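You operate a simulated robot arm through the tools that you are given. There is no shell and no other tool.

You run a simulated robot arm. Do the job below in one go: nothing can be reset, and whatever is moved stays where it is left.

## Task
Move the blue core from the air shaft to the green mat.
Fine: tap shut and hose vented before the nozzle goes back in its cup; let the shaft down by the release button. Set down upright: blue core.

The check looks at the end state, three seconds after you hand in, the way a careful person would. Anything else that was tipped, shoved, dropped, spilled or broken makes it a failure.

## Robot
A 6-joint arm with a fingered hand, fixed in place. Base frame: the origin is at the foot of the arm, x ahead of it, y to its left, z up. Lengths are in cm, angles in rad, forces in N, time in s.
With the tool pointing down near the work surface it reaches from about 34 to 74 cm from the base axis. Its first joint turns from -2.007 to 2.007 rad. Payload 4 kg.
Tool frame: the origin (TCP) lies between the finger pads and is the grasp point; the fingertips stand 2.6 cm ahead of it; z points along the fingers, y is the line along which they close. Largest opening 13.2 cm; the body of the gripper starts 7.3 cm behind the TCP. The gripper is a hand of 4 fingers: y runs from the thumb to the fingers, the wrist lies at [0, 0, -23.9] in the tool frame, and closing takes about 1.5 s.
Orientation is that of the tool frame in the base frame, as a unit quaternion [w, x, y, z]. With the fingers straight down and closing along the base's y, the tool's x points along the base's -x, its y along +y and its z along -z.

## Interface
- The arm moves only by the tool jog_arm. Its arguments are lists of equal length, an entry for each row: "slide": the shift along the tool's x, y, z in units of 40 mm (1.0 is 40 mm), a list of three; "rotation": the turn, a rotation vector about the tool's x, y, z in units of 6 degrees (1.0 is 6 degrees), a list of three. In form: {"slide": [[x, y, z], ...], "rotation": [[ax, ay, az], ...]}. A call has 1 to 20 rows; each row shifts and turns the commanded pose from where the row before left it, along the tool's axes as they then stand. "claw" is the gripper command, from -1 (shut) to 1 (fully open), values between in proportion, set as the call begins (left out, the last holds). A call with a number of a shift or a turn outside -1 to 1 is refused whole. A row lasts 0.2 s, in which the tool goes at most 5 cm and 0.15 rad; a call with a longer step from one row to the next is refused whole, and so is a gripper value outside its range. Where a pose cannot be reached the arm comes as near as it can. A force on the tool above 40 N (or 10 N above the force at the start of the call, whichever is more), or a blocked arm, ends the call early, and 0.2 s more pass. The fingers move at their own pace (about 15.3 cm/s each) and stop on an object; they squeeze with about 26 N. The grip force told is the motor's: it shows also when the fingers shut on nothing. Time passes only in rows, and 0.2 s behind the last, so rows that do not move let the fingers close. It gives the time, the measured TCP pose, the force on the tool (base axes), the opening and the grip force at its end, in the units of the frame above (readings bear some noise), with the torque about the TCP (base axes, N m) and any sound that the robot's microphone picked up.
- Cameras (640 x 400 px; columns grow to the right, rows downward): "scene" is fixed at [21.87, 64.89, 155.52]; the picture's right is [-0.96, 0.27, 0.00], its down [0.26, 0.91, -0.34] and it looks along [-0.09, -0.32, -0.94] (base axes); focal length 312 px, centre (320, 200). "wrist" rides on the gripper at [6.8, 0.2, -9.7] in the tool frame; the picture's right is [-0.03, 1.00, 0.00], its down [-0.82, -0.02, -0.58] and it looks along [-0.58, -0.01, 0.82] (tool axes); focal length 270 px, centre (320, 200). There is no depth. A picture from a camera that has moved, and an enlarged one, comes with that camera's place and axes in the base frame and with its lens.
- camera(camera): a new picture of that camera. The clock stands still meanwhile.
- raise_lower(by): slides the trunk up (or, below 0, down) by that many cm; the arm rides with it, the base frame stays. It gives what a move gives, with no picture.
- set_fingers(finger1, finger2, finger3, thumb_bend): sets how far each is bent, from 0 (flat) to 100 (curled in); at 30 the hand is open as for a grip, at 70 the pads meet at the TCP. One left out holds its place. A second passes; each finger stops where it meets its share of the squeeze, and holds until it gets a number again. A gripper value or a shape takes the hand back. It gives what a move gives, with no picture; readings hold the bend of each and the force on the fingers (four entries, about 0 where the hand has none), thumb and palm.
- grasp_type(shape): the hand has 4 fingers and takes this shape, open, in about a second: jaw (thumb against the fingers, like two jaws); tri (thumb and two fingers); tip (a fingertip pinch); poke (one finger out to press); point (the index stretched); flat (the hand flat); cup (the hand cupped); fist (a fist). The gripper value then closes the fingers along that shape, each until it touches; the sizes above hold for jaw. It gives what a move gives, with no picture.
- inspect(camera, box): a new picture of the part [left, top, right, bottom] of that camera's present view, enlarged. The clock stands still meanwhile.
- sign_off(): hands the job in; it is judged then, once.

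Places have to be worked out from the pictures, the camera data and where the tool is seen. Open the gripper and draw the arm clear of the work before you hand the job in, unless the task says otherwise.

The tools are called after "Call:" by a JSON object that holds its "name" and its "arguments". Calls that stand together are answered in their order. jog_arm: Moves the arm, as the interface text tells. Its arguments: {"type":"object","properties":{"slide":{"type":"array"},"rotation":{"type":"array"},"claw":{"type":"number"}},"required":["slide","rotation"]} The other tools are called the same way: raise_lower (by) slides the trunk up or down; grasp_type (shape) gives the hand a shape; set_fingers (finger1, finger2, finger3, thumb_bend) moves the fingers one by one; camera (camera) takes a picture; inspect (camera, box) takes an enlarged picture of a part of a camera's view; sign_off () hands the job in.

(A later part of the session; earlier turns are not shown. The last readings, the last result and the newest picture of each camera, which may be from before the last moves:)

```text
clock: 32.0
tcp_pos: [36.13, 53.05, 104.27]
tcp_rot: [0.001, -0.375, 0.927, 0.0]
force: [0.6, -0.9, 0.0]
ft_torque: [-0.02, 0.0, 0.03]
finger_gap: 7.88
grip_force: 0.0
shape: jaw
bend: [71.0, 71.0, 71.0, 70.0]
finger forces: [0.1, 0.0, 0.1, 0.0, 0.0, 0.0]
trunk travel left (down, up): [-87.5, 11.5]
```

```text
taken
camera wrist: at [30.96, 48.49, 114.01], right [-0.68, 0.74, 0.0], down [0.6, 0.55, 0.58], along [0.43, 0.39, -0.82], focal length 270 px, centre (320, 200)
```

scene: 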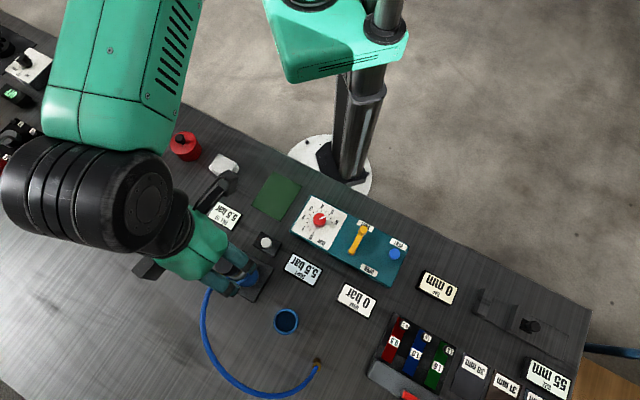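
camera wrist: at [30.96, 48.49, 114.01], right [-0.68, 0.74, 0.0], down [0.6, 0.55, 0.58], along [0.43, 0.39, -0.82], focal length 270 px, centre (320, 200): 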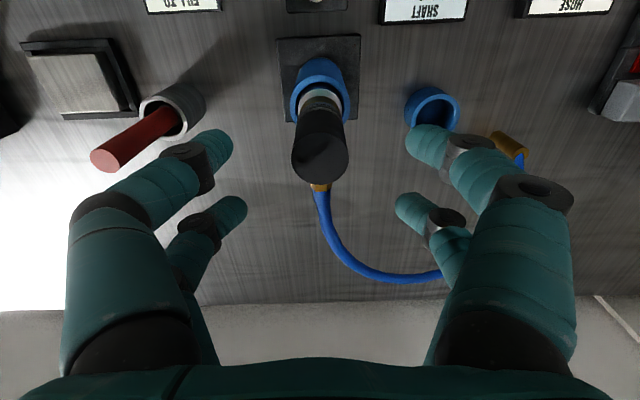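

Nozzle centred under the tool (offset ≈0.1 cm). I descend to TCP z≈98.85 so the tips end at ≈96.2, well above the core and around the black body.

Call:
{"name": "jog_arm", "arguments": {"slide": [[0, 0, 0.5], [0, 0, 0.5], [0, 0, 0.35], [0, 0, 0]], "rotation": [[0, 0, 0], [0, 0, 0], [0, 0, 0], [0, 0, 0]]}}

Call:
{"name": "camera", "arguments": {"camera": "wrist"}}

```text
clock: 33.0
tcp_pos: [36.14, 53.13, 99.0]
tcp_rot: [0.0, -0.376, 0.927, 0.0]
force: [0.6, -0.1, 0.5]
ft_torque: [0.01, -0.03, 0.01]
finger_gap: 7.89
grip_force: 0.2
shape: jaw
bend: [71.0, 71.0, 71.0, 70.0]
finger forces: [0.1, 0.0, 0.0, 0.0, 0.0, 0.0]
trunk travel left (down, up): [-87.5, 11.5]
```

```text
taken
camera wrist: at [30.94, 48.56, 108.66], right [-0.68, 0.74, 0.0], down [0.6, 0.55, 0.58], along [0.43, 0.39, -0.82], focal length 270 px, centre (320, 200)
```

wrist: 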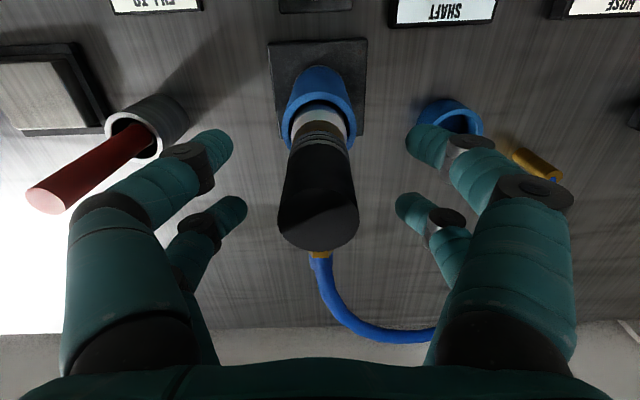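

Everything is lined up; I close the hand on the nozzle.

Call:
{"name": "jog_arm", "arguments": {"slide": [[0, 0, 0], [0, 0, 0], [0, 0, 0], [0, 0, 0], [0, 0, 0], [0, 0, 0], [0, 0, 0], [0, 0, 0]], "rotation": [[0, 0, 0], [0, 0, 0], [0, 0, 0], [0, 0, 0], [0, 0, 0], [0, 0, 0], [0, 0, 0], [0, 0, 0]], "claw": -1}}

Call:
{"name": "camera", "arguments": {"camera": "wrist"}}

```text
clock: 34.8
tcp_pos: [36.13, 53.2, 98.89]
tcp_rot: [0.0, -0.375, 0.927, 0.0]
force: [-0.2, -0.5, 0.2]
ft_torque: [0.01, -0.02, -0.02]
finger_gap: 0.45
grip_force: 25.9
shape: jaw
bend: [71.0, 71.0, 71.0, 70.0]
finger forces: [23.8, 19.6, 20.1, 0.0, 21.9, 0.1]
trunk travel left (down, up): [-87.5, 11.5]
```

```text
taken
camera wrist: at [30.96, 48.57, 108.66], right [-0.68, 0.74, 0.0], down [0.6, 0.55, 0.58], along [0.43, 0.39, -0.82], focal length 270 px, centre (320, 200)
```

wrist: 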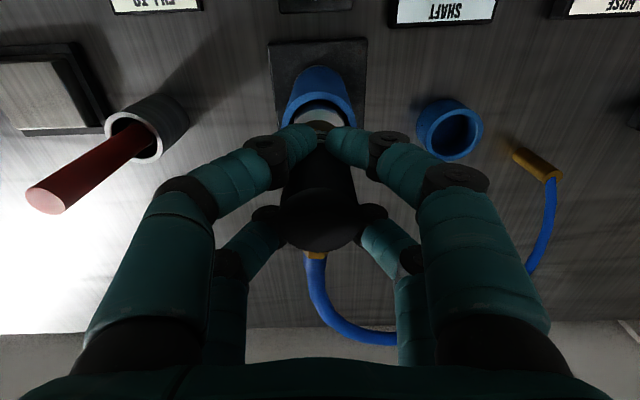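

The digits have wrapped evenly round the nozzle (≈20 N each, net force ≈0). I pull it slowly straight up off the shaft.

Call:
{"name": "jog_arm", "arguments": {"slide": [[0, 0, -0.1], [0, 0, -0.1], [0, 0, -0.15], [0, 0, -0.2], [0, 0, -0.2], [0, 0, 0]], "rotation": [[0, 0, 0], [0, 0, 0], [0, 0, 0], [0, 0, 0], [0, 0, 0], [0, 0, 0]]}}

Call:
{"name": "camera", "arguments": {"camera": "wrist"}}

Call:
{"name": "inspect", "arguments": {"camera": "scene", "box": [180, 190, 400, 330]}}

```text
clock: 36.2
tcp_pos: [36.08, 53.14, 101.99]
tcp_rot: [0.0, -0.376, 0.927, 0.0]
force: [-0.6, 0.5, -1.2]
ft_torque: [0.02, 0.01, -0.01]
finger_gap: 0.46
grip_force: 26.4
shape: jaw
bend: [71.0, 71.0, 71.0, 70.0]
finger forces: [24.5, 20.8, 20.1, 0.0, 22.1, 0.1]
trunk travel left (down, up): [-87.5, 11.5]
```

```text
taken
camera wrist: at [30.94, 48.51, 111.61], right [-0.68, 0.74, 0.0], down [0.6, 0.55, 0.58], along [0.42, 0.39, -0.82], focal length 270 px, centre (320, 200)
```

wrist: 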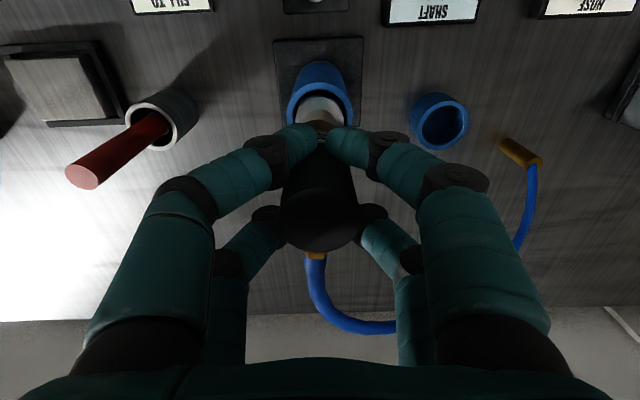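

```text
2.86 times, centred on (290, 260) of scene
camera zoom: at [21.87, 64.89, 155.52], right [-0.96, 0.27, 0.0], down [0.26, 0.91, -0.34], along [-0.09, -0.32, -0.94], focal length 892 px, centre (406, 29)
```

zoom: 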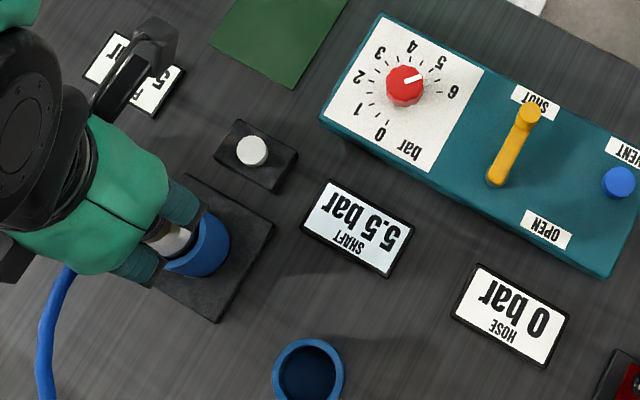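

The nozzle came free easily and the shaft holds 5.5 bar. I lift further to clear the shaft top and view it.

Call:
{"name": "jog_arm", "arguments": {"slide": [[0, 0, -0.4], [0, 0, -0.5], [0, 0, -0.5], [0, 0, 0]], "rotation": [[0, 0, 0], [0, 0, 0], [0, 0, 0], [0, 0, 0]]}}

Call:
{"name": "camera", "arguments": {"camera": "wrist"}}

Call:
{"name": "inspect", "arguments": {"camera": "scene", "box": [180, 190, 400, 330]}}

```text
clock: 37.2
tcp_pos: [36.04, 53.14, 107.5]
tcp_rot: [0.001, -0.376, 0.927, 0.0]
force: [0.6, -0.3, -1.5]
ft_torque: [0.01, -0.01, -0.03]
finger_gap: 0.42
grip_force: 26.3
shape: jaw
bend: [71.0, 71.0, 71.0, 70.0]
finger forces: [25.4, 22.6, 20.4, 0.0, 22.7, 0.1]
trunk travel left (down, up): [-87.5, 11.5]
```

```text
taken
camera wrist: at [30.92, 48.56, 117.2], right [-0.68, 0.74, 0.0], down [0.6, 0.55, 0.58], along [0.42, 0.39, -0.82], focal length 270 px, centre (320, 200)
```

wrist: 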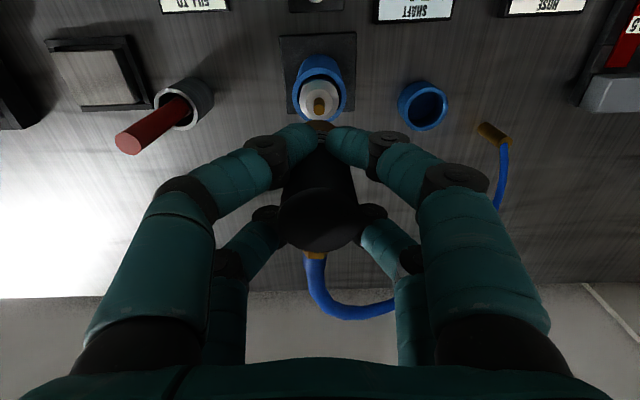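

```text
2.86 times, centred on (290, 260) of scene
camera zoom: at [21.87, 64.89, 155.52], right [-0.96, 0.27, 0.0], down [0.26, 0.91, -0.34], along [-0.09, -0.32, -0.94], focal length 892 px, centre (406, 29)
```

zoom: 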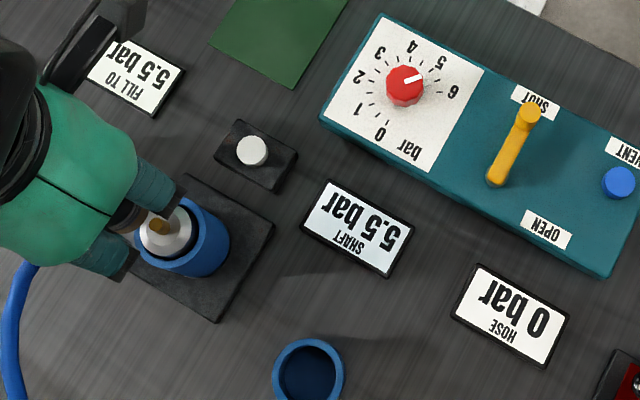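

The nozzle is off; the shaft shows its brass valve stem and still holds. I carry the nozzle over to the blue cup (≈(29.5, 65.1)), staying high.

Call:
{"name": "jog_arm", "arguments": {"slide": [[-0.185, 0.66, 0], [-0.185, 0.66, 0], [-0.185, 0.66, 0], [-0.185, 0.66, 0], [-0.185, 0.66, 0], [0, 0, 0.5], [0, 0, 0.5], [0, 0, 0]], "rotation": [[0, 0, 0], [0, 0, 0], [0, 0, 0], [0, 0, 0], [0, 0, 0], [0, 0, 0], [0, 0, 0], [0, 0, 0]]}}

Call:
{"name": "camera", "arguments": {"camera": "wrist"}}

Call:
{"name": "inspect", "arguments": {"camera": "scene", "box": [180, 240, 400, 400]}}

```text
clock: 39.0
tcp_pos: [29.96, 64.09, 103.2]
tcp_rot: [0.0, -0.374, 0.927, -0.001]
force: [0.1, -0.3, -1.6]
ft_torque: [0.0, -0.01, -0.03]
finger_gap: 0.38
grip_force: 26.6
shape: jaw
bend: [71.0, 71.0, 71.0, 70.0]
finger forces: [26.4, 24.6, 21.8, 0.0, 23.0, 0.1]
out of reach, approached as far as the arm can: row 5, 7
trunk travel left (down, up): [-87.5, 11.5]
```

```text
taken
camera wrist: at [24.72, 59.52, 113.04], right [-0.68, 0.74, 0.0], down [0.6, 0.55, 0.58], along [0.42, 0.39, -0.82], focal length 270 px, centre (320, 200)
```

wrist: 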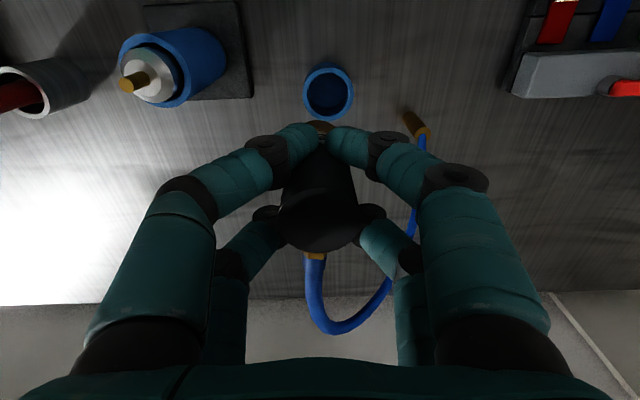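

```text
2.50 times, centred on (290, 320) of scene
camera zoom: at [21.87, 64.89, 155.52], right [-0.96, 0.27, 0.0], down [0.26, 0.91, -0.34], along [-0.09, -0.32, -0.94], focal length 780 px, centre (395, -100)
```

zoom: 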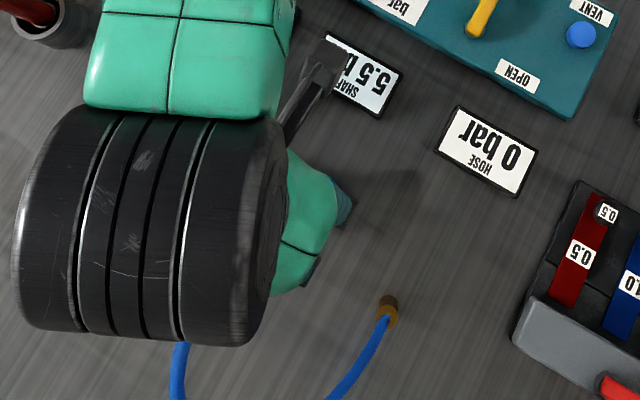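

The arm ran out of reach slightly short of the cup at this height (TCP at (29.96, 64.09)). Reach should improve lower down, so I descend 6 cm over open table and then add the remaining shift.

Call:
{"name": "jog_arm", "arguments": {"slide": [[0, 0, 0.5], [0, 0, 0.5], [0, 0, 0.5], [-0.045, 0.13, 0], [-0.045, 0.13, 0], [0, 0, 0]], "rotation": [[0, 0, 0], [0, 0, 0], [0, 0, 0], [0, 0, 0], [0, 0, 0], [0, 0, 0]]}}

Call:
{"name": "camera", "arguments": {"camera": "wrist"}}

Call:
{"name": "inspect", "arguments": {"camera": "wrist", "box": [240, 50, 420, 250]}}

```text
clock: 40.4
tcp_pos: [29.41, 65.18, 97.43]
tcp_rot: [0.0, -0.376, 0.927, 0.0]
force: [-0.2, -0.5, -2.1]
ft_torque: [-0.02, -0.03, -0.01]
finger_gap: 0.32
grip_force: 26.1
shape: jaw
bend: [71.0, 71.0, 71.0, 71.0]
finger forces: [29.6, 25.3, 28.6, 0.0, 18.7, 0.0]
out of reach, approached as far as the arm can: row 2
trunk travel left (down, up): [-87.5, 11.5]
```

```text
taken
camera wrist: at [24.32, 60.63, 107.11], right [-0.68, 0.74, 0.0], down [0.6, 0.55, 0.58], along [0.43, 0.39, -0.82], focal length 270 px, centre (320, 200)
```

wrist: 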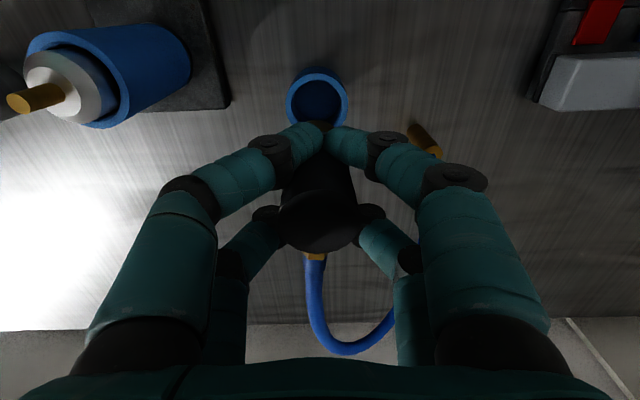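

```text
2.00 times, centred on (330, 150) of wrist
camera zoom: at [24.32, 60.63, 107.11], right [-0.68, 0.74, 0.0], down [0.6, 0.55, 0.58], along [0.43, 0.39, -0.82], focal length 541 px, centre (300, 300)
```

zoom: 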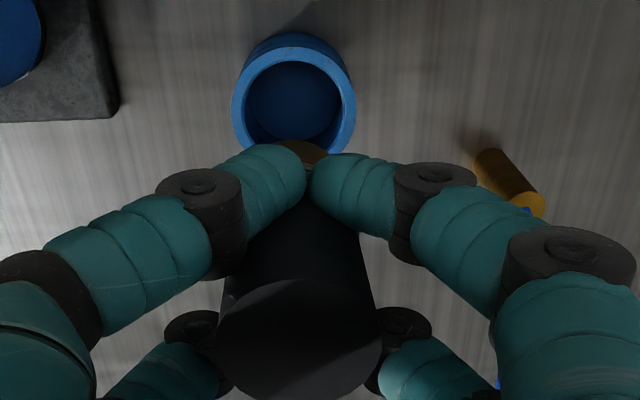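

Now the TCP is at (29.41, 65.18) and the cup lies at tool ≈(+0.2…0.3, −0.1). I make that small correction and descend to just above the rim, then look again.

Call:
{"name": "jog_arm", "arguments": {"slide": [[0.05, -0.025, 0.4], [0, 0, 0.5], [0, 0, 0.4], [0, 0, 0.3], [0, 0, 0]], "rotation": [[0, 0, 0], [0, 0, 0], [0, 0, 0], [0, 0, 0], [0, 0, 0]]}}

Call:
{"name": "inspect", "arguments": {"camera": "wrist", "box": [220, 50, 420, 250]}}

Call:
{"name": "inspect", "arguments": {"camera": "scene", "box": [180, 240, 400, 400]}}

```text
clock: 41.6
tcp_pos: [29.52, 65.24, 91.11]
tcp_rot: [0.0, -0.375, 0.927, 0.0]
force: [0.2, 0.2, -3.1]
ft_torque: [0.0, -0.01, -0.05]
finger_gap: 0.27
grip_force: 26.2
shape: jaw
bend: [71.0, 71.0, 71.0, 71.0]
finger forces: [30.1, 26.1, 29.4, 0.0, 19.2, 0.1]
trunk travel left (down, up): [-87.5, 11.5]
```

```text
2.00 times, centred on (320, 150) of wrist
camera zoom: at [24.32, 60.69, 100.72], right [-0.68, 0.74, 0.0], down [0.6, 0.55, 0.58], along [0.43, 0.39, -0.82], focal length 541 px, centre (320, 300)
```

zoom: 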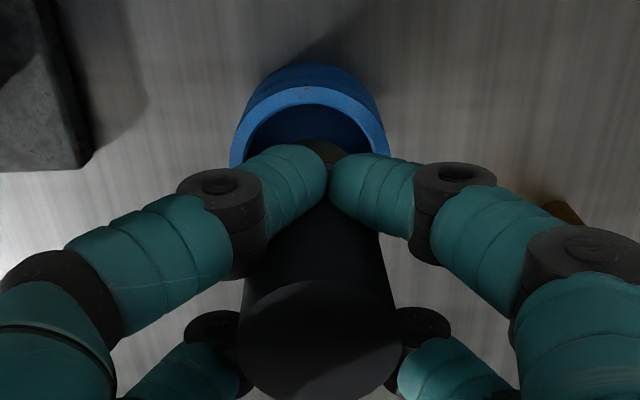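

```text
2.50 times, centred on (290, 320) of scene
camera zoom: at [21.87, 64.89, 155.52], right [-0.96, 0.27, 0.0], down [0.26, 0.91, -0.34], along [-0.09, -0.32, -0.94], focal length 780 px, centre (395, -100)
```

zoom: 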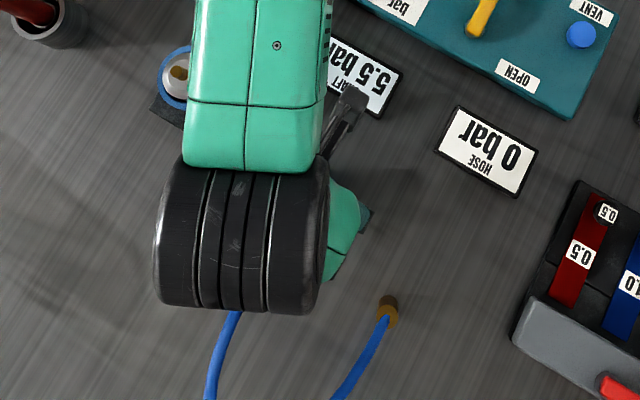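

Cup centre is at tool ≈(−0.1, −0.24) while the nozzle's lower end is at ≈(0, +0.19), so I shift about 0.4 cm along −y and then lower the nozzle into the cup.

Call:
{"name": "jog_arm", "arguments": {"slide": [[-0.02, -0.1, 0], [0, 0, 0.2], [0, 0, 0], [0, 0, 0]], "rotation": [[0, 0, 0], [0, 0, 0], [0, 0, 0], [0, 0, 0]]}}

Call:
{"name": "inspect", "arguments": {"camera": "wrist", "box": [220, 50, 420, 250]}}

```text
clock: 42.6
tcp_pos: [29.78, 65.08, 90.21]
tcp_rot: [0.0, -0.375, 0.927, -0.001]
force: [-0.4, -0.7, -2.9]
ft_torque: [-0.05, 0.03, 0.02]
finger_gap: 0.28
grip_force: 25.5
shape: jaw
bend: [71.0, 71.0, 71.0, 71.0]
finger forces: [30.0, 26.2, 29.6, 0.1, 19.2, 0.0]
trunk travel left (down, up): [-87.5, 11.5]
```

```text
2.00 times, centred on (320, 150) of wrist
camera zoom: at [24.65, 60.44, 99.93], right [-0.68, 0.74, 0.0], down [0.6, 0.55, 0.58], along [0.43, 0.39, -0.82], focal length 541 px, centre (320, 300)
```

zoom: 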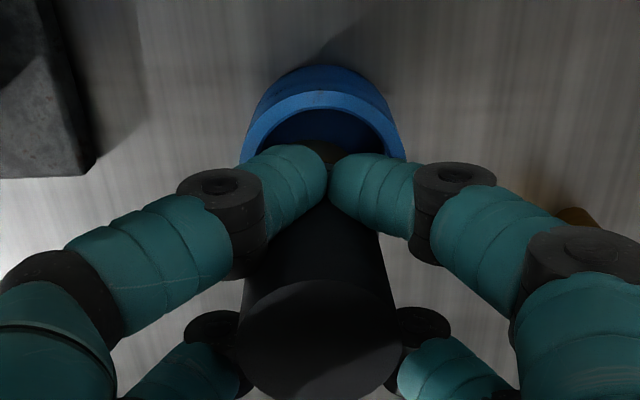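

The cup is now centred under the nozzle. I lower it slowly in, watching the load.

Call:
{"name": "jog_arm", "arguments": {"slide": [[0, 0, 0.15], [0, 0, 0.15], [0, 0, 0.15], [0, 0, 0.1], [0, 0, 0.05], [0, 0, 0]], "rotation": [[0, 0, 0], [0, 0, 0], [0, 0, 0], [0, 0, 0], [0, 0, 0], [0, 0, 0]]}}

Call:
{"name": "inspect", "arguments": {"camera": "wrist", "box": [220, 50, 420, 250]}}

```text
clock: 44.0
tcp_pos: [29.75, 65.0, 87.84]
tcp_rot: [0.0, -0.376, 0.927, 0.0]
force: [-0.7, -0.5, -1.5]
ft_torque: [0.0, 0.01, 0.0]
finger_gap: 0.27
grip_force: 26.0
shape: jaw
bend: [71.0, 71.0, 71.0, 71.0]
finger forces: [30.2, 26.4, 29.7, 0.0, 19.4, 0.0]
trunk travel left (down, up): [-87.5, 11.5]
```

```text
2.00 times, centred on (320, 150) of wrist
camera zoom: at [24.68, 60.43, 97.53], right [-0.68, 0.74, 0.0], down [0.6, 0.55, 0.58], along [0.43, 0.39, -0.82], focal length 541 px, centre (320, 300)
```

zoom: 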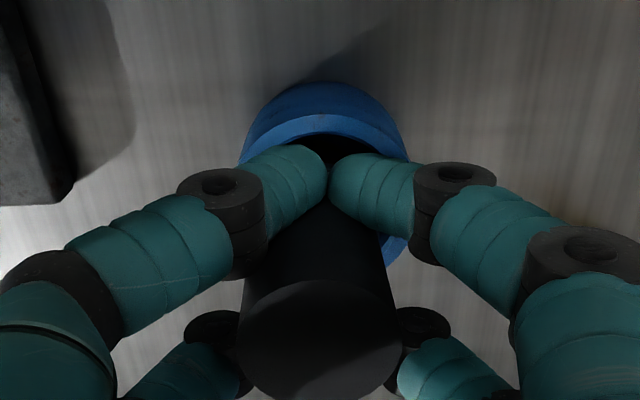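

It's in the cup with no side load. I continue down in small steps until it seats.

Call:
{"name": "jog_arm", "arguments": {"slide": [[0, 0, 0.05], [0, 0, 0.05], [0, 0, 0.05], [0, 0, 0.05], [0, 0, 0]], "rotation": [[0, 0, 0], [0, 0, 0], [0, 0, 0], [0, 0, 0], [0, 0, 0]]}}

Call:
{"name": "inspect", "arguments": {"camera": "wrist", "box": [220, 50, 420, 250]}}

```text
clock: 45.2
tcp_pos: [29.84, 64.97, 87.1]
tcp_rot: [-0.001, -0.376, 0.927, 0.0]
force: [0.7, 1.0, -2.0]
ft_torque: [0.01, 0.02, -0.04]
finger_gap: 0.31
grip_force: 25.9
shape: jaw
bend: [71.0, 71.0, 71.0, 71.0]
finger forces: [30.1, 26.3, 29.7, 0.0, 19.3, 0.1]
trunk travel left (down, up): [-87.5, 11.5]
```

```text
2.00 times, centred on (320, 150) of wrist
camera zoom: at [24.66, 60.39, 96.71], right [-0.68, 0.74, 0.0], down [0.6, 0.55, 0.58], along [0.43, 0.39, -0.82], focal length 541 px, centre (320, 300)
```

zoom: 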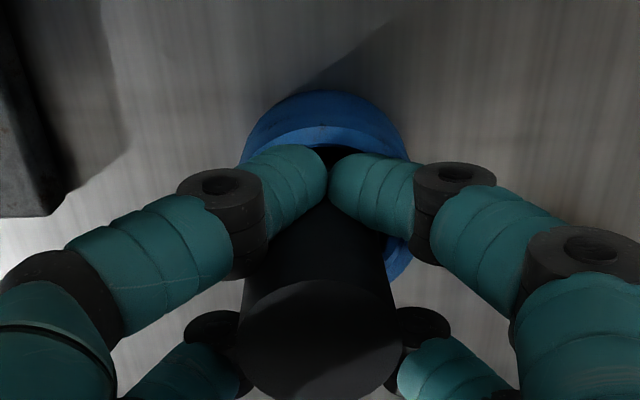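

Still hanging (load ≈ −2 N). A few more millimetres down.

Call:
{"name": "jog_arm", "arguments": {"slide": [[0, 0, 0.04], [0, 0, 0.04], [0, 0, 0.03], [0, 0, 0]], "rotation": [[0, 0, 0], [0, 0, 0], [0, 0, 0], [0, 0, 0]]}}

```text
clock: 46.2
tcp_pos: [29.75, 64.83, 86.55]
tcp_rot: [-0.001, -0.376, 0.927, -0.001]
force: [0.2, -0.8, -2.5]
ft_torque: [0.02, 0.0, 0.0]
finger_gap: 0.28
grip_force: 26.0
shape: jaw
bend: [71.0, 71.0, 71.0, 71.0]
finger forces: [30.1, 26.5, 29.8, 0.0, 19.4, 0.1]
trunk travel left (down, up): [-87.5, 11.5]
```

Call:
{"name": "jog_arm", "arguments": {"slide": [[0, 0, 0.03], [0, 0, 0.03], [0, 0, 0.02], [0, 0, 0]], "rotation": [[0, 0, 0], [0, 0, 0], [0, 0, 0], [0, 0, 0]]}}

Call:
{"name": "camera", "arguments": {"camera": "wrist"}}

Call:
{"name": "inspect", "arguments": {"camera": "wrist", "box": [220, 50, 420, 250]}}

```text
clock: 47.2
tcp_pos: [29.76, 64.92, 86.41]
tcp_rot: [0.002, -0.375, 0.927, 0.002]
force: [1.1, -0.9, 12.5]
ft_torque: [0.06, 0.03, 0.03]
finger_gap: 0.29
grip_force: 25.5
shape: jaw
bend: [72.0, 71.0, 71.0, 71.0]
finger forces: [32.4, 27.2, 32.4, 0.0, 19.8, 0.0]
trunk travel left (down, up): [-87.5, 11.5]
```

```text
taken
camera wrist: at [24.63, 60.26, 96.17], right [-0.68, 0.74, 0.0], down [0.6, 0.55, 0.58], along [0.43, 0.39, -0.81], focal length 270 px, centre (320, 200)
```

wrist: 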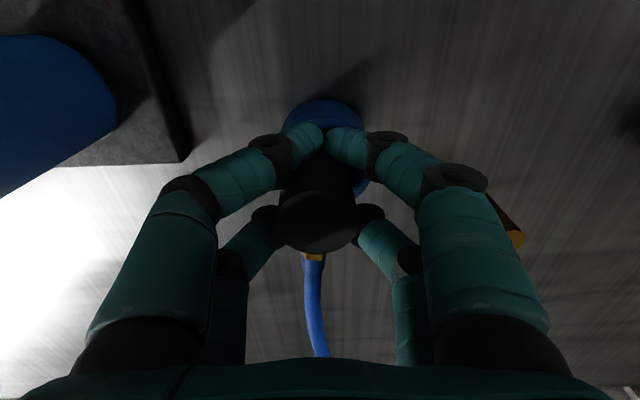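

```text
2.00 times, centred on (320, 150) of wrist
camera zoom: at [24.63, 60.26, 96.17], right [-0.68, 0.74, 0.0], down [0.6, 0.55, 0.58], along [0.43, 0.39, -0.81], focal length 541 px, centre (320, 300)
```

zoom: 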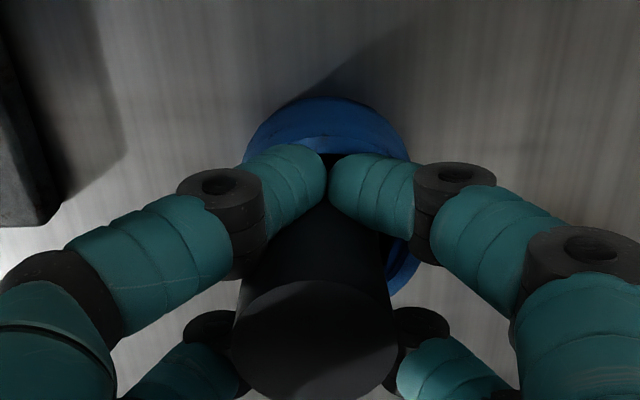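

Contact: 12.5 N upward, so the nozzle has seated on the cup floor. I relieve the load by about a millimetre and open the hand part-way.

Call:
{"name": "jog_arm", "arguments": {"slide": [[0, 0, -0.03], [0, 0, 0]], "rotation": [[0, 0, 0], [0, 0, 0]]}}

Call:
{"name": "jog_arm", "arguments": {"slide": [[0, 0, 0], [0, 0, 0], [0, 0, 0], [0, 0, 0], [0, 0, 0]], "rotation": [[0, 0, 0], [0, 0, 0], [0, 0, 0], [0, 0, 0], [0, 0, 0]], "claw": 0.0}}

Call:
{"name": "camera", "arguments": {"camera": "wrist"}}

```text
clock: 47.8
tcp_pos: [29.74, 64.95, 86.56]
tcp_rot: [0.001, -0.375, 0.927, 0.0]
force: [2.1, 1.6, 10.0]
ft_torque: [0.12, -0.02, -0.01]
finger_gap: 0.3
grip_force: 26.5
shape: jaw
bend: [72.0, 71.0, 71.0, 71.0]
finger forces: [31.6, 28.0, 32.7, 0.0, 19.9, 0.1]
trunk travel left (down, up): [-87.5, 11.5]
```

```text
clock: 49.0
tcp_pos: [29.67, 64.86, 86.36]
tcp_rot: [0.0, -0.375, 0.927, 0.0]
force: [-0.2, -0.1, 0.2]
ft_torque: [-0.02, 0.0, 0.01]
finger_gap: 6.56
grip_force: 0.1
shape: jaw
bend: [73.0, 73.0, 73.0, 70.0]
finger forces: [0.0, 0.0, 0.0, 0.1, 0.0, 0.0]
trunk travel left (down, up): [-87.5, 11.5]
```

```text
taken
camera wrist: at [24.64, 60.32, 96.1], right [-0.68, 0.74, 0.0], down [0.6, 0.55, 0.58], along [0.43, 0.39, -0.82], focal length 270 px, centre (320, 200)
```

wrist: 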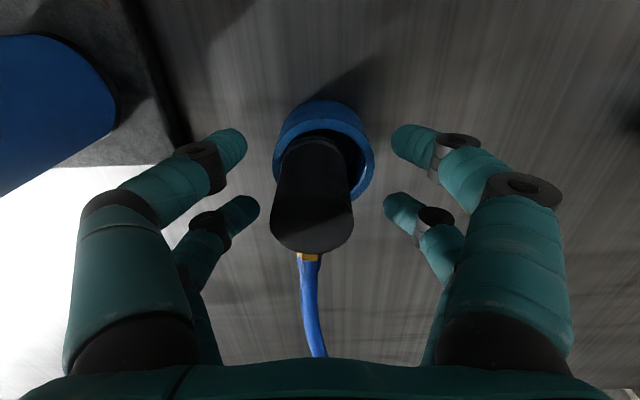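

The nozzle stands in its cup and the hand is clear around it. I rise straight up and check.

Call:
{"name": "jog_arm", "arguments": {"slide": [[0, 0, -0.3], [0, 0, -0.5], [0, 0, -0.7], [0, 0, -0.7], [0, 0, -0.6], [0, 0, 0]], "rotation": [[0, 0, 0], [0, 0, 0], [0, 0, 0], [0, 0, 0], [0, 0, 0], [0, 0, 0]]}}

Call:
{"name": "camera", "arguments": {"camera": "wrist"}}

```text
clock: 50.4
tcp_pos: [29.72, 64.93, 97.68]
tcp_rot: [0.0, -0.376, 0.927, 0.0]
force: [-0.2, 0.3, 0.9]
ft_torque: [0.0, 0.04, 0.01]
finger_gap: 6.55
grip_force: 0.0
shape: jaw
bend: [73.0, 73.0, 73.0, 70.0]
finger forces: [0.0, 0.0, 0.0, 0.0, 0.1, 0.0]
trunk travel left (down, up): [-87.5, 11.5]
```

```text
taken
camera wrist: at [24.62, 60.38, 107.3], right [-0.68, 0.74, 0.0], down [0.6, 0.55, 0.58], along [0.43, 0.39, -0.82], focal length 270 px, centre (320, 200)
```

wrist: 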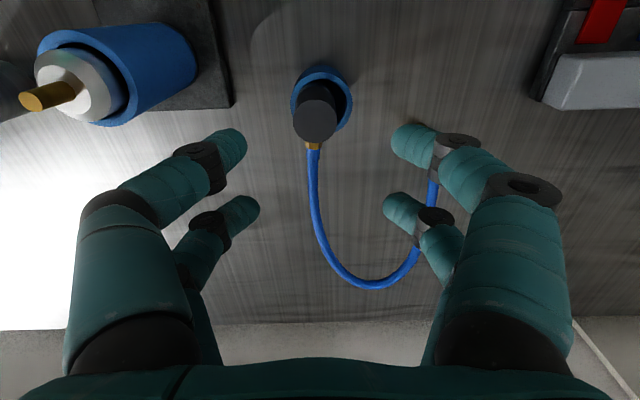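

The nozzle is safely in its cup. Next the release button at ≈(29.9, 47.2, 83.6): I close the hand and move high, keeping this yaw so the hand's narrow side faces the shaft, planning to press with the back digit pair.

Call:
{"name": "jog_arm", "arguments": {"slide": [[0.3, -0.27, -0.5], [0.59, -0.537, -0.4], [0.59, -0.537, -0.3], [0.59, -0.537, 0], [0.59, -0.537, 0], [0.59, -0.537, 0], [0.29, -0.27, 0], [0, 0, 0.5], [0, 0, 0]], "rotation": [[0, 0, 0], [0, 0, 0], [0, 0, 0], [0, 0, 0], [0, 0, 0], [0, 0, 0], [0, 0, 0], [0, 0, 0], [0, 0, 0]], "claw": -1}}

Call:
{"name": "camera", "arguments": {"camera": "wrist"}}

Call:
{"name": "camera", "arguments": {"camera": "scene"}}

```text
clock: 52.4
tcp_pos: [28.46, 45.9, 100.38]
tcp_rot: [0.0, -0.376, 0.927, 0.0]
force: [-0.8, 1.1, -0.7]
ft_torque: [-0.01, -0.02, -0.04]
finger_gap: 0.0
grip_force: 25.9
shape: jaw
bend: [63.0, 63.0, 63.0, 70.0]
finger forces: [0.1, 0.0, 0.1, 0.1, 0.0, 0.1]
trunk travel left (down, up): [-87.5, 11.5]
```

```text
taken
camera wrist: at [23.4, 41.29, 110.1], right [-0.68, 0.74, 0.0], down [0.6, 0.55, 0.58], along [0.43, 0.39, -0.82], focal length 270 px, centre (320, 200)
```

wrist: 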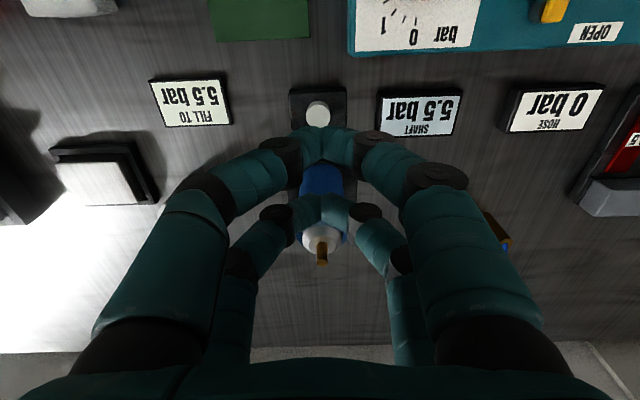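

```text
taken
```

scene: 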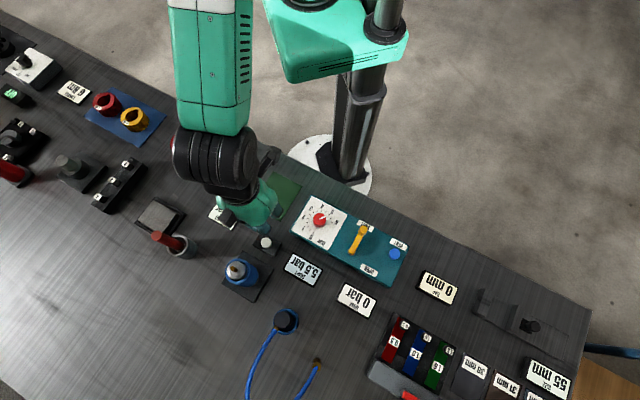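

The button lies at tool ≈(−1.5, −0.2). I shift by (+0.25, −0.3) cm so the back pair is over it, then come down to just above it.

Call:
{"name": "jog_arm", "arguments": {"slide": [[0.0625, -0.075, 0.3], [0, 0, 0.7], [0, 0, 0.7], [0, 0, 0.7], [0, 0, 0.5], [0, 0, 0.2], [0, 0, 0]], "rotation": [[0, 0, 0], [0, 0, 0], [0, 0, 0], [0, 0, 0], [0, 0, 0], [0, 0, 0], [0, 0, 0]]}}

Call:
{"name": "camera", "arguments": {"camera": "wrist"}}

Call:
{"name": "inspect", "arguments": {"camera": "scene", "box": [190, 180, 350, 300]}}

```text
clock: 54.0
tcp_pos: [28.62, 45.43, 87.92]
tcp_rot: [0.0, -0.376, 0.927, 0.0]
force: [0.4, 0.8, -0.4]
ft_torque: [0.01, -0.02, 0.01]
finger_gap: 0.0
grip_force: 25.8
shape: jaw
bend: [63.0, 63.0, 63.0, 70.0]
finger forces: [0.1, 0.1, 0.0, 0.0, 0.0, 0.0]
trunk travel left (down, up): [-87.5, 11.5]
```

```text
taken
camera wrist: at [23.51, 40.86, 97.64], right [-0.68, 0.74, 0.0], down [0.6, 0.55, 0.58], along [0.43, 0.39, -0.82], focal length 270 px, centre (320, 200)
```

wrist: 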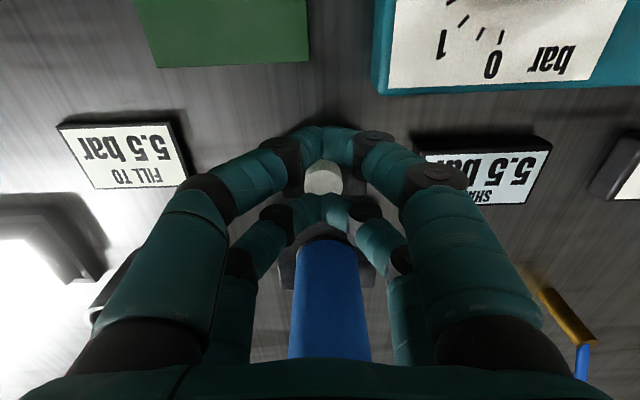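

```text
3.33 times, centred on (270, 240) of scene
camera zoom: at [21.87, 64.89, 155.52], right [-0.96, 0.27, 0.0], down [0.26, 0.91, -0.34], along [-0.09, -0.32, -0.94], focal length 1040 px, centre (487, 67)
```

zoom: 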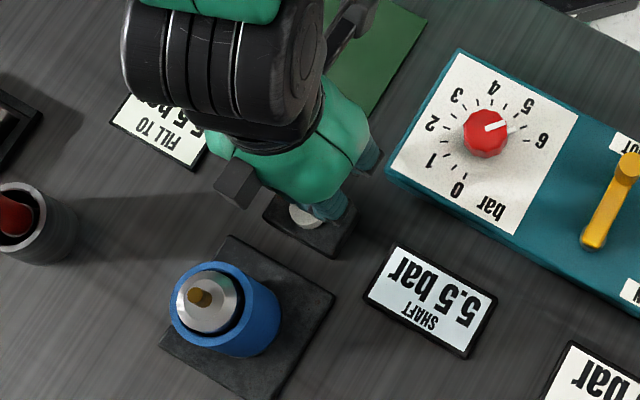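

The button sits under the back pair (offset about 0.2–0.3 cm). I correct slightly and press down in small steps.

Call:
{"name": "jog_arm", "arguments": {"slide": [[0.05, 0, 0], [0, 0, 0.25], [0, 0, 0.1], [0, 0, 0.04], [0, 0, 0.03], [0, 0, 0.03], [0, 0, 0]], "rotation": [[0, 0, 0], [0, 0, 0], [0, 0, 0], [0, 0, 0], [0, 0, 0], [0, 0, 0], [0, 0, 0]]}}

Call:
{"name": "inspect", "arguments": {"camera": "scene", "box": [190, 180, 390, 320]}}

```text
clock: 55.6
tcp_pos: [28.5, 45.32, 86.1]
tcp_rot: [0.0, -0.376, 0.927, -0.001]
force: [0.0, 0.2, 1.3]
ft_torque: [0.04, -0.01, -0.02]
finger_gap: 0.01
grip_force: 25.7
shape: jaw
bend: [63.0, 64.0, 64.0, 70.0]
finger forces: [0.0, 0.0, 0.0, 0.0, 0.0, 0.1]
trunk travel left (down, up): [-87.5, 11.5]
```

```text
2.86 times, centred on (290, 250) of scene
camera zoom: at [21.87, 64.89, 155.52], right [-0.96, 0.27, 0.0], down [0.26, 0.91, -0.34], along [-0.09, -0.32, -0.94], focal length 892 px, centre (406, 57)
```

zoom: 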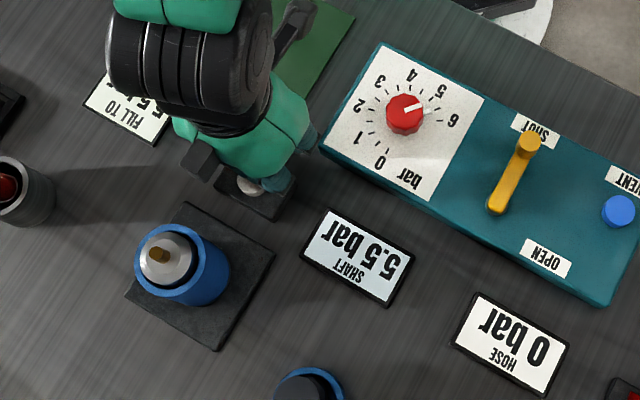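

Just touching (≈1 N), shaft still at 5.5 bar. I press a little further.

Call:
{"name": "jog_arm", "arguments": {"slide": [[0, 0, 0.03], [0, 0, 0.03], [0, 0, 0.03], [0, 0, 0]], "rotation": [[0, 0, 0], [0, 0, 0], [0, 0, 0], [0, 0, 0]]}}

Call:
{"name": "inspect", "arguments": {"camera": "scene", "box": [190, 180, 390, 320]}}

```text
clock: 56.6
tcp_pos: [28.44, 45.35, 85.89]
tcp_rot: [0.0, -0.375, 0.927, 0.0]
force: [1.4, 0.1, 3.3]
ft_torque: [0.04, -0.07, -0.02]
finger_gap: 0.0
grip_force: 25.6
shape: jaw
bend: [63.0, 64.0, 64.0, 70.0]
finger forces: [0.0, 0.0, 0.1, 0.0, 0.0, 0.0]
trunk travel left (down, up): [-87.5, 11.5]
heard: click
```

```text
2.86 times, centred on (290, 250) of scene
camera zoom: at [21.87, 64.89, 155.52], right [-0.96, 0.27, 0.0], down [0.26, 0.91, -0.34], along [-0.09, -0.32, -0.94], focal length 892 px, centre (406, 57)
```

zoom: 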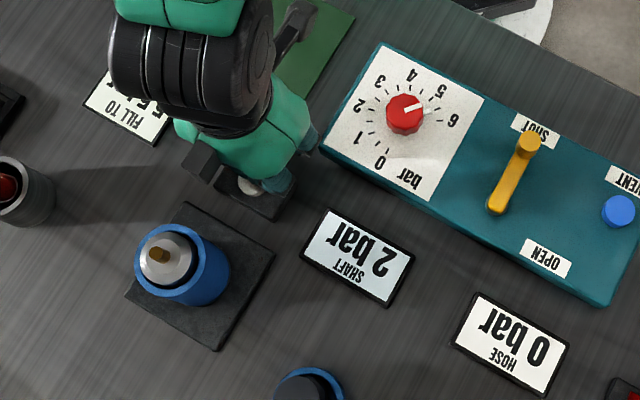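

The button clicked and the shaft is dropping (2 bar). I hold it down until the gauge reads 0.

Call:
{"name": "jog_arm", "arguments": {"slide": [[0, 0, 0], [0, 0, 0], [0, 0, 0], [0, 0, 0], [0, 0, 0], [0, 0, 0], [0, 0, 0], [0, 0, 0]], "rotation": [[0, 0, 0], [0, 0, 0], [0, 0, 0], [0, 0, 0], [0, 0, 0], [0, 0, 0], [0, 0, 0], [0, 0, 0]]}}

Call:
{"name": "inspect", "arguments": {"camera": "scene", "box": [190, 180, 390, 320]}}

```text
clock: 58.4
tcp_pos: [28.43, 45.4, 85.86]
tcp_rot: [0.0, -0.376, 0.927, 0.0]
force: [1.1, -1.0, 3.6]
ft_torque: [0.1, -0.07, 0.0]
finger_gap: 0.0
grip_force: 26.1
shape: jaw
bend: [63.0, 64.0, 64.0, 70.0]
finger forces: [0.0, 0.0, 0.0, 0.1, 0.0, 0.1]
trunk travel left (down, up): [-87.5, 11.5]
```

```text
2.86 times, centred on (290, 250) of scene
camera zoom: at [21.87, 64.89, 155.52], right [-0.96, 0.27, 0.0], down [0.26, 0.91, -0.34], along [-0.09, -0.32, -0.94], focal length 892 px, centre (406, 57)
```

zoom: 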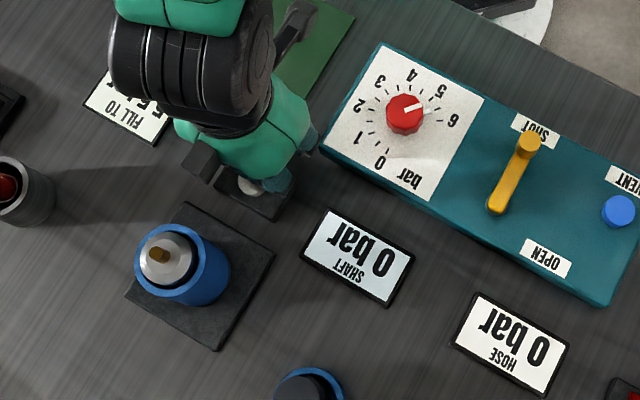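

Shaft and hose both read 0 bar. I release the button, rise, open the hand and move above the core.

Call:
{"name": "jog_arm", "arguments": {"slide": [[0, 0, -0.2], [0, 0, -0.6], [0, 0, -0.9], [0, 0, -0.9], [0, 0, -0.9], [0, 0, -0.9], [0, 0, 0]], "rotation": [[0, 0, 0], [0, 0, 0], [0, 0, 0], [0, 0, 0], [0, 0, 0], [0, 0, 0], [0, 0, 0]]}}

Call:
{"name": "jog_arm", "arguments": {"slide": [[-0.6, 0.0, 0], [-0.7, 0.02, 0], [-0.7, 0.02, 0], [-0.7, 0.0, 0], [0, 0, 0], [0, 0, 0], [0, 0, 0]], "rotation": [[0, 0, 0], [0, 0, 0], [0, 0, 0], [0, 0, 0], [0, 0, 0], [0, 0, 0], [0, 0, 0]], "claw": 0.4}}

Call:
{"name": "camera", "arguments": {"camera": "wrist"}}

Call:
{"name": "inspect", "arguments": {"camera": "wrist", "box": [240, 50, 400, 250]}}

```text
clock: 60.0
tcp_pos: [28.57, 45.36, 103.44]
tcp_rot: [0.0, -0.376, 0.927, 0.001]
force: [0.0, 0.2, 0.6]
ft_torque: [-0.01, -0.01, 0.02]
finger_gap: 0.0
grip_force: 26.3
shape: jaw
bend: [63.0, 64.0, 64.0, 70.0]
finger forces: [0.1, 0.0, 0.0, 0.1, 0.1, 0.1]
trunk travel left (down, up): [-87.5, 11.5]
```

```text
clock: 61.6
tcp_pos: [35.98, 52.92, 103.46]
tcp_rot: [0.001, -0.374, 0.927, 0.0]
force: [0.4, 1.2, 0.6]
ft_torque: [-0.02, 0.01, 0.0]
finger_gap: 9.2
grip_force: 0.1
shape: jaw
bend: [68.0, 68.0, 68.0, 58.0]
finger forces: [0.0, 0.0, 0.0, 0.1, 0.1, 0.1]
trunk travel left (down, up): [-87.5, 11.5]
```

```text
taken
camera wrist: at [30.99, 48.34, 113.14], right [-0.68, 0.74, 0.0], down [0.6, 0.55, 0.58], along [0.43, 0.39, -0.82], focal length 270 px, centre (320, 200)
```

wrist: 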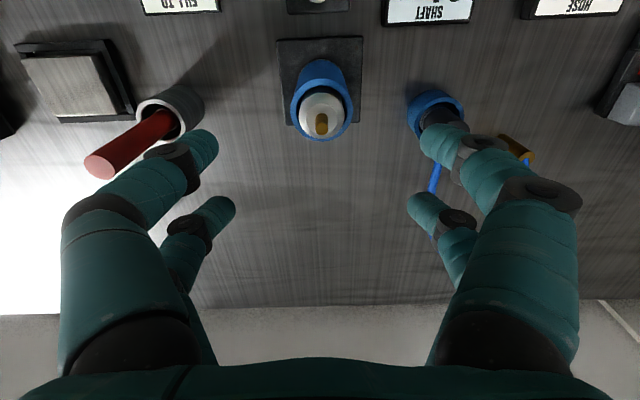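

```text
2.00 times, centred on (320, 150) of wrist
camera zoom: at [30.99, 48.34, 113.14], right [-0.68, 0.74, 0.0], down [0.6, 0.55, 0.58], along [0.43, 0.39, -0.82], focal length 541 px, centre (320, 300)
```

zoom: 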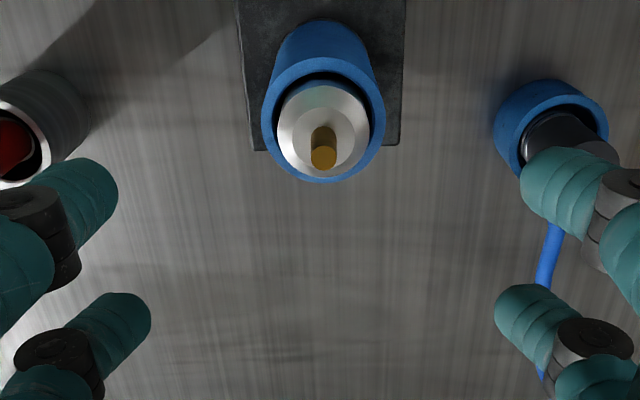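

Core rim is at tool ≈(−0.15, +0.27), diameter ≈5.3 cm, stem top z≈94.6. I correct the centring and descend part-way to check finger clearance.

Call:
{"name": "jog_arm", "arguments": {"slide": [[-0.04, 0.06, 0.2], [0, 0, 0.7], [0, 0, 0.7], [0, 0, 0.7], [0, 0, 0]], "rotation": [[0, 0, 0], [0, 0, 0], [0, 0, 0], [0, 0, 0], [0, 0, 0]]}}

Call:
{"name": "camera", "arguments": {"camera": "wrist"}}

```text
clock: 62.8
tcp_pos: [36.1, 53.16, 94.01]
tcp_rot: [0.001, -0.375, 0.927, -0.001]
force: [-0.6, 0.0, -0.3]
ft_torque: [-0.01, 0.0, 0.04]
finger_gap: 9.2
grip_force: 0.1
shape: jaw
bend: [68.0, 68.0, 68.0, 58.0]
finger forces: [0.1, 0.0, 0.0, 0.0, 0.0, 0.0]
trunk travel left (down, up): [-87.5, 11.5]
```

```text
taken
camera wrist: at [30.98, 48.66, 103.87], right [-0.68, 0.74, 0.0], down [0.6, 0.55, 0.58], along [0.43, 0.39, -0.82], focal length 270 px, centre (320, 200)
```

wrist: 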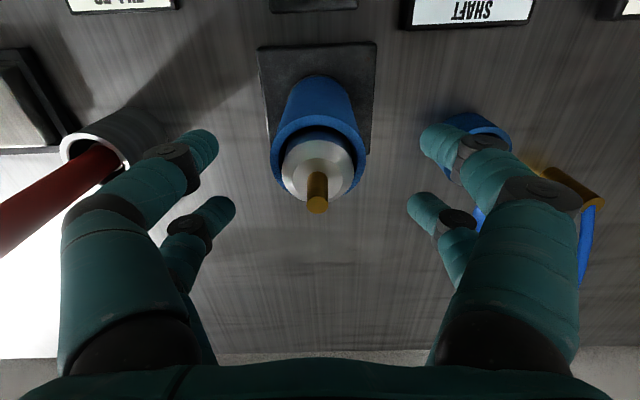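

Core is centred between the jaws (image x≈318.5). I descend to TCP z≈88.5.

Call:
{"name": "jog_arm", "arguments": {"slide": [[0, 0, 0.5], [0, 0, 0.5], [0, 0, 0.35], [0, 0, 0]], "rotation": [[0, 0, 0], [0, 0, 0], [0, 0, 0], [0, 0, 0]]}}

Call:
{"name": "camera", "arguments": {"camera": "wrist"}}

```text
clock: 63.8
tcp_pos: [36.17, 53.25, 88.85]
tcp_rot: [0.0, -0.376, 0.927, 0.0]
force: [0.6, 0.5, 1.1]
ft_torque: [0.02, -0.01, 0.02]
finger_gap: 9.22
grip_force: 0.1
shape: jaw
bend: [68.0, 68.0, 68.0, 58.0]
finger forces: [0.0, 0.1, 0.0, 0.1, 0.0, 0.0]
trunk travel left (down, up): [-87.5, 11.5]
```

```text
taken
camera wrist: at [30.95, 48.64, 98.5], right [-0.68, 0.74, 0.0], down [0.6, 0.55, 0.58], along [0.43, 0.39, -0.82], focal length 270 px, centre (320, 200)
```

wrist: 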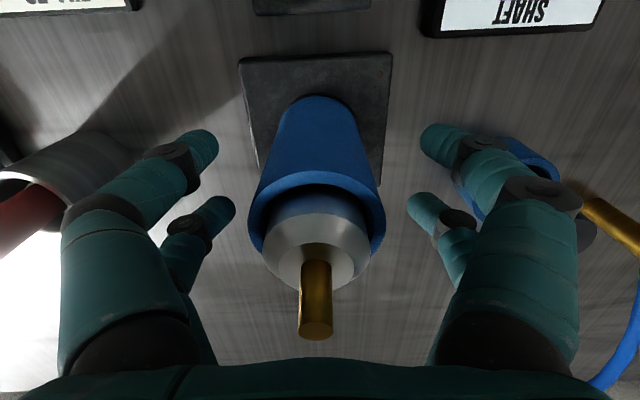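

Clear of the stem (palm still above it) and centred. I close on the core.

Call:
{"name": "jog_arm", "arguments": {"slide": [[0, 0, 0], [0, 0, 0], [0, 0, 0], [0, 0, 0], [0, 0, 0], [0, 0, 0], [0, 0, 0], [0, 0, 0]], "rotation": [[0, 0, 0], [0, 0, 0], [0, 0, 0], [0, 0, 0], [0, 0, 0], [0, 0, 0], [0, 0, 0], [0, 0, 0]], "claw": -1}}

Call:
{"name": "camera", "arguments": {"camera": "wrist"}}

```text
clock: 65.6
tcp_pos: [36.11, 53.31, 88.73]
tcp_rot: [0.0, -0.375, 0.927, 0.0]
force: [0.7, 0.0, 0.5]
ft_torque: [0.02, -0.06, -0.02]
finger_gap: 3.22
grip_force: 25.7
shape: jaw
bend: [73.0, 73.0, 73.0, 70.0]
finger forces: [26.0, 22.4, 20.1, 0.0, 24.7, 0.0]
trunk travel left (down, up): [-87.5, 11.5]
```

```text
taken
camera wrist: at [30.95, 48.63, 98.5], right [-0.68, 0.74, 0.0], down [0.6, 0.55, 0.58], along [0.43, 0.39, -0.82], focal length 270 px, centre (320, 200)
```

wrist: 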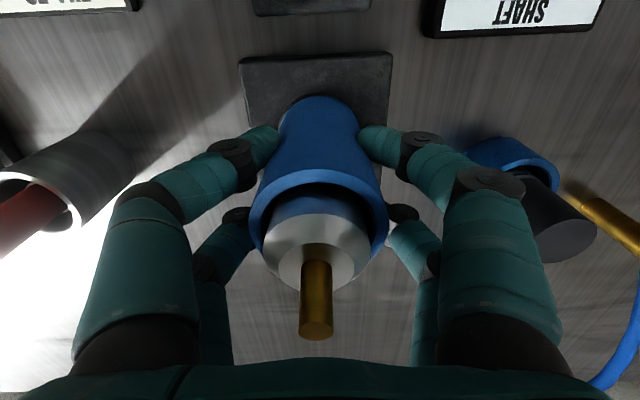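

Balanced grip on the core (≈20–26 N per digit). I lift slowly and watch the load.

Call:
{"name": "jog_arm", "arguments": {"slide": [[0, 0, -0.08], [0, 0, -0.1], [0, 0, -0.15], [0, 0, -0.2], [0, 0, 0]], "rotation": [[0, 0, 0], [0, 0, 0], [0, 0, 0], [0, 0, 0], [0, 0, 0]]}}

Call:
{"name": "camera", "arguments": {"camera": "wrist"}}

```text
clock: 66.8
tcp_pos: [35.99, 53.08, 90.98]
tcp_rot: [0.0, -0.375, 0.927, 0.0]
force: [-0.3, 0.3, -0.2]
ft_torque: [-0.01, 0.02, 0.01]
finger_gap: 3.2
grip_force: 26.1
shape: jaw
bend: [73.0, 73.0, 73.0, 70.0]
finger forces: [26.1, 22.4, 20.0, 0.0, 24.7, 0.1]
trunk travel left (down, up): [-87.5, 11.5]
```

```text
taken
camera wrist: at [30.95, 48.68, 100.68], right [-0.68, 0.74, 0.0], down [0.6, 0.55, 0.58], along [0.43, 0.39, -0.82], focal length 270 px, centre (320, 200)
```

wrist: 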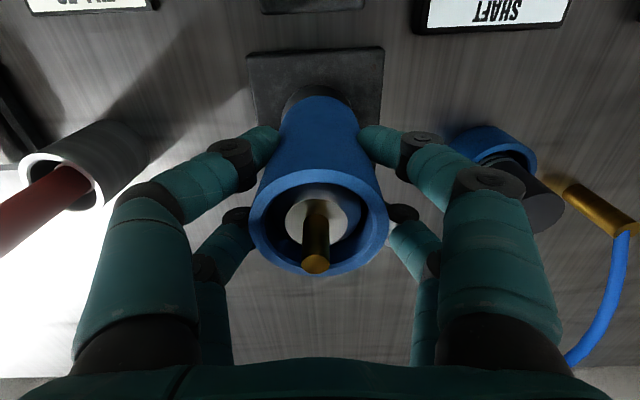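

The core slides up freely. I continue straight up until its lower end clears the stem.

Call:
{"name": "jog_arm", "arguments": {"slide": [[0, 0, -0.3], [0, 0, -0.4], [0, 0, -0.5], [0, 0, -0.5], [0, 0, -0.6], [0, 0, -0.6], [0, 0, -0.5], [0, 0, 0]], "rotation": [[0, 0, 0], [0, 0, 0], [0, 0, 0], [0, 0, 0], [0, 0, 0], [0, 0, 0], [0, 0, 0], [0, 0, 0]]}}

Call:
{"name": "camera", "arguments": {"camera": "wrist"}}

Call:
{"name": "inspect", "arguments": {"camera": "scene", "box": [150, 160, 390, 330]}}

```text
clock: 68.6
tcp_pos: [36.12, 53.13, 104.4]
tcp_rot: [0.0, -0.375, 0.927, 0.0]
force: [0.5, 0.3, -1.0]
ft_torque: [-0.01, 0.02, 0.01]
finger_gap: 3.21
grip_force: 26.0
shape: jaw
bend: [73.0, 73.0, 73.0, 70.0]
finger forces: [26.6, 23.3, 20.7, 0.0, 25.1, 0.0]
trunk travel left (down, up): [-87.5, 11.5]
```

```text
taken
camera wrist: at [30.92, 48.69, 114.21], right [-0.68, 0.74, 0.0], down [0.6, 0.55, 0.58], along [0.42, 0.39, -0.82], focal length 270 px, centre (320, 200)
```

wrist: 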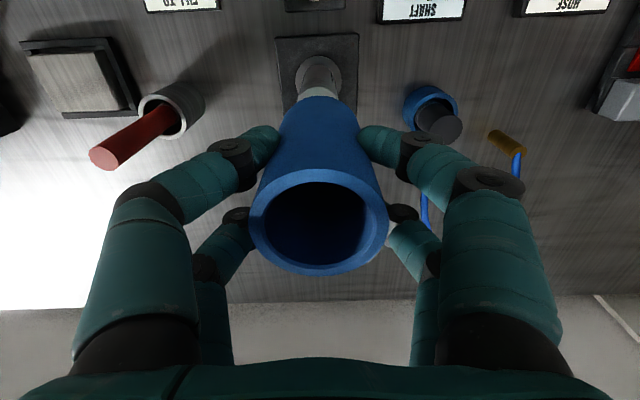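

```text
2.35 times, centred on (270, 245) of scene
camera zoom: at [21.87, 64.89, 155.52], right [-0.96, 0.27, 0.0], down [0.26, 0.91, -0.34], along [-0.09, -0.32, -0.94], focal length 734 px, centre (438, 94)
```

zoom: 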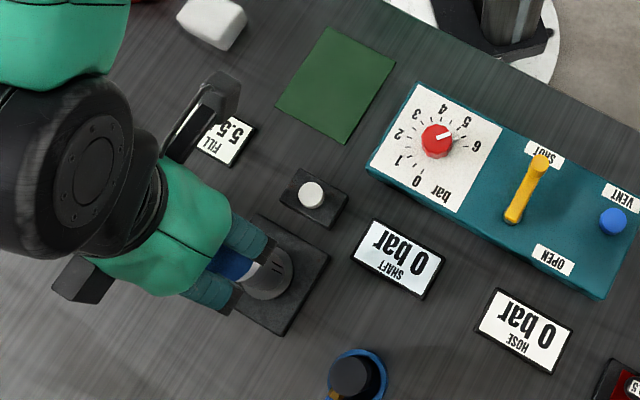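

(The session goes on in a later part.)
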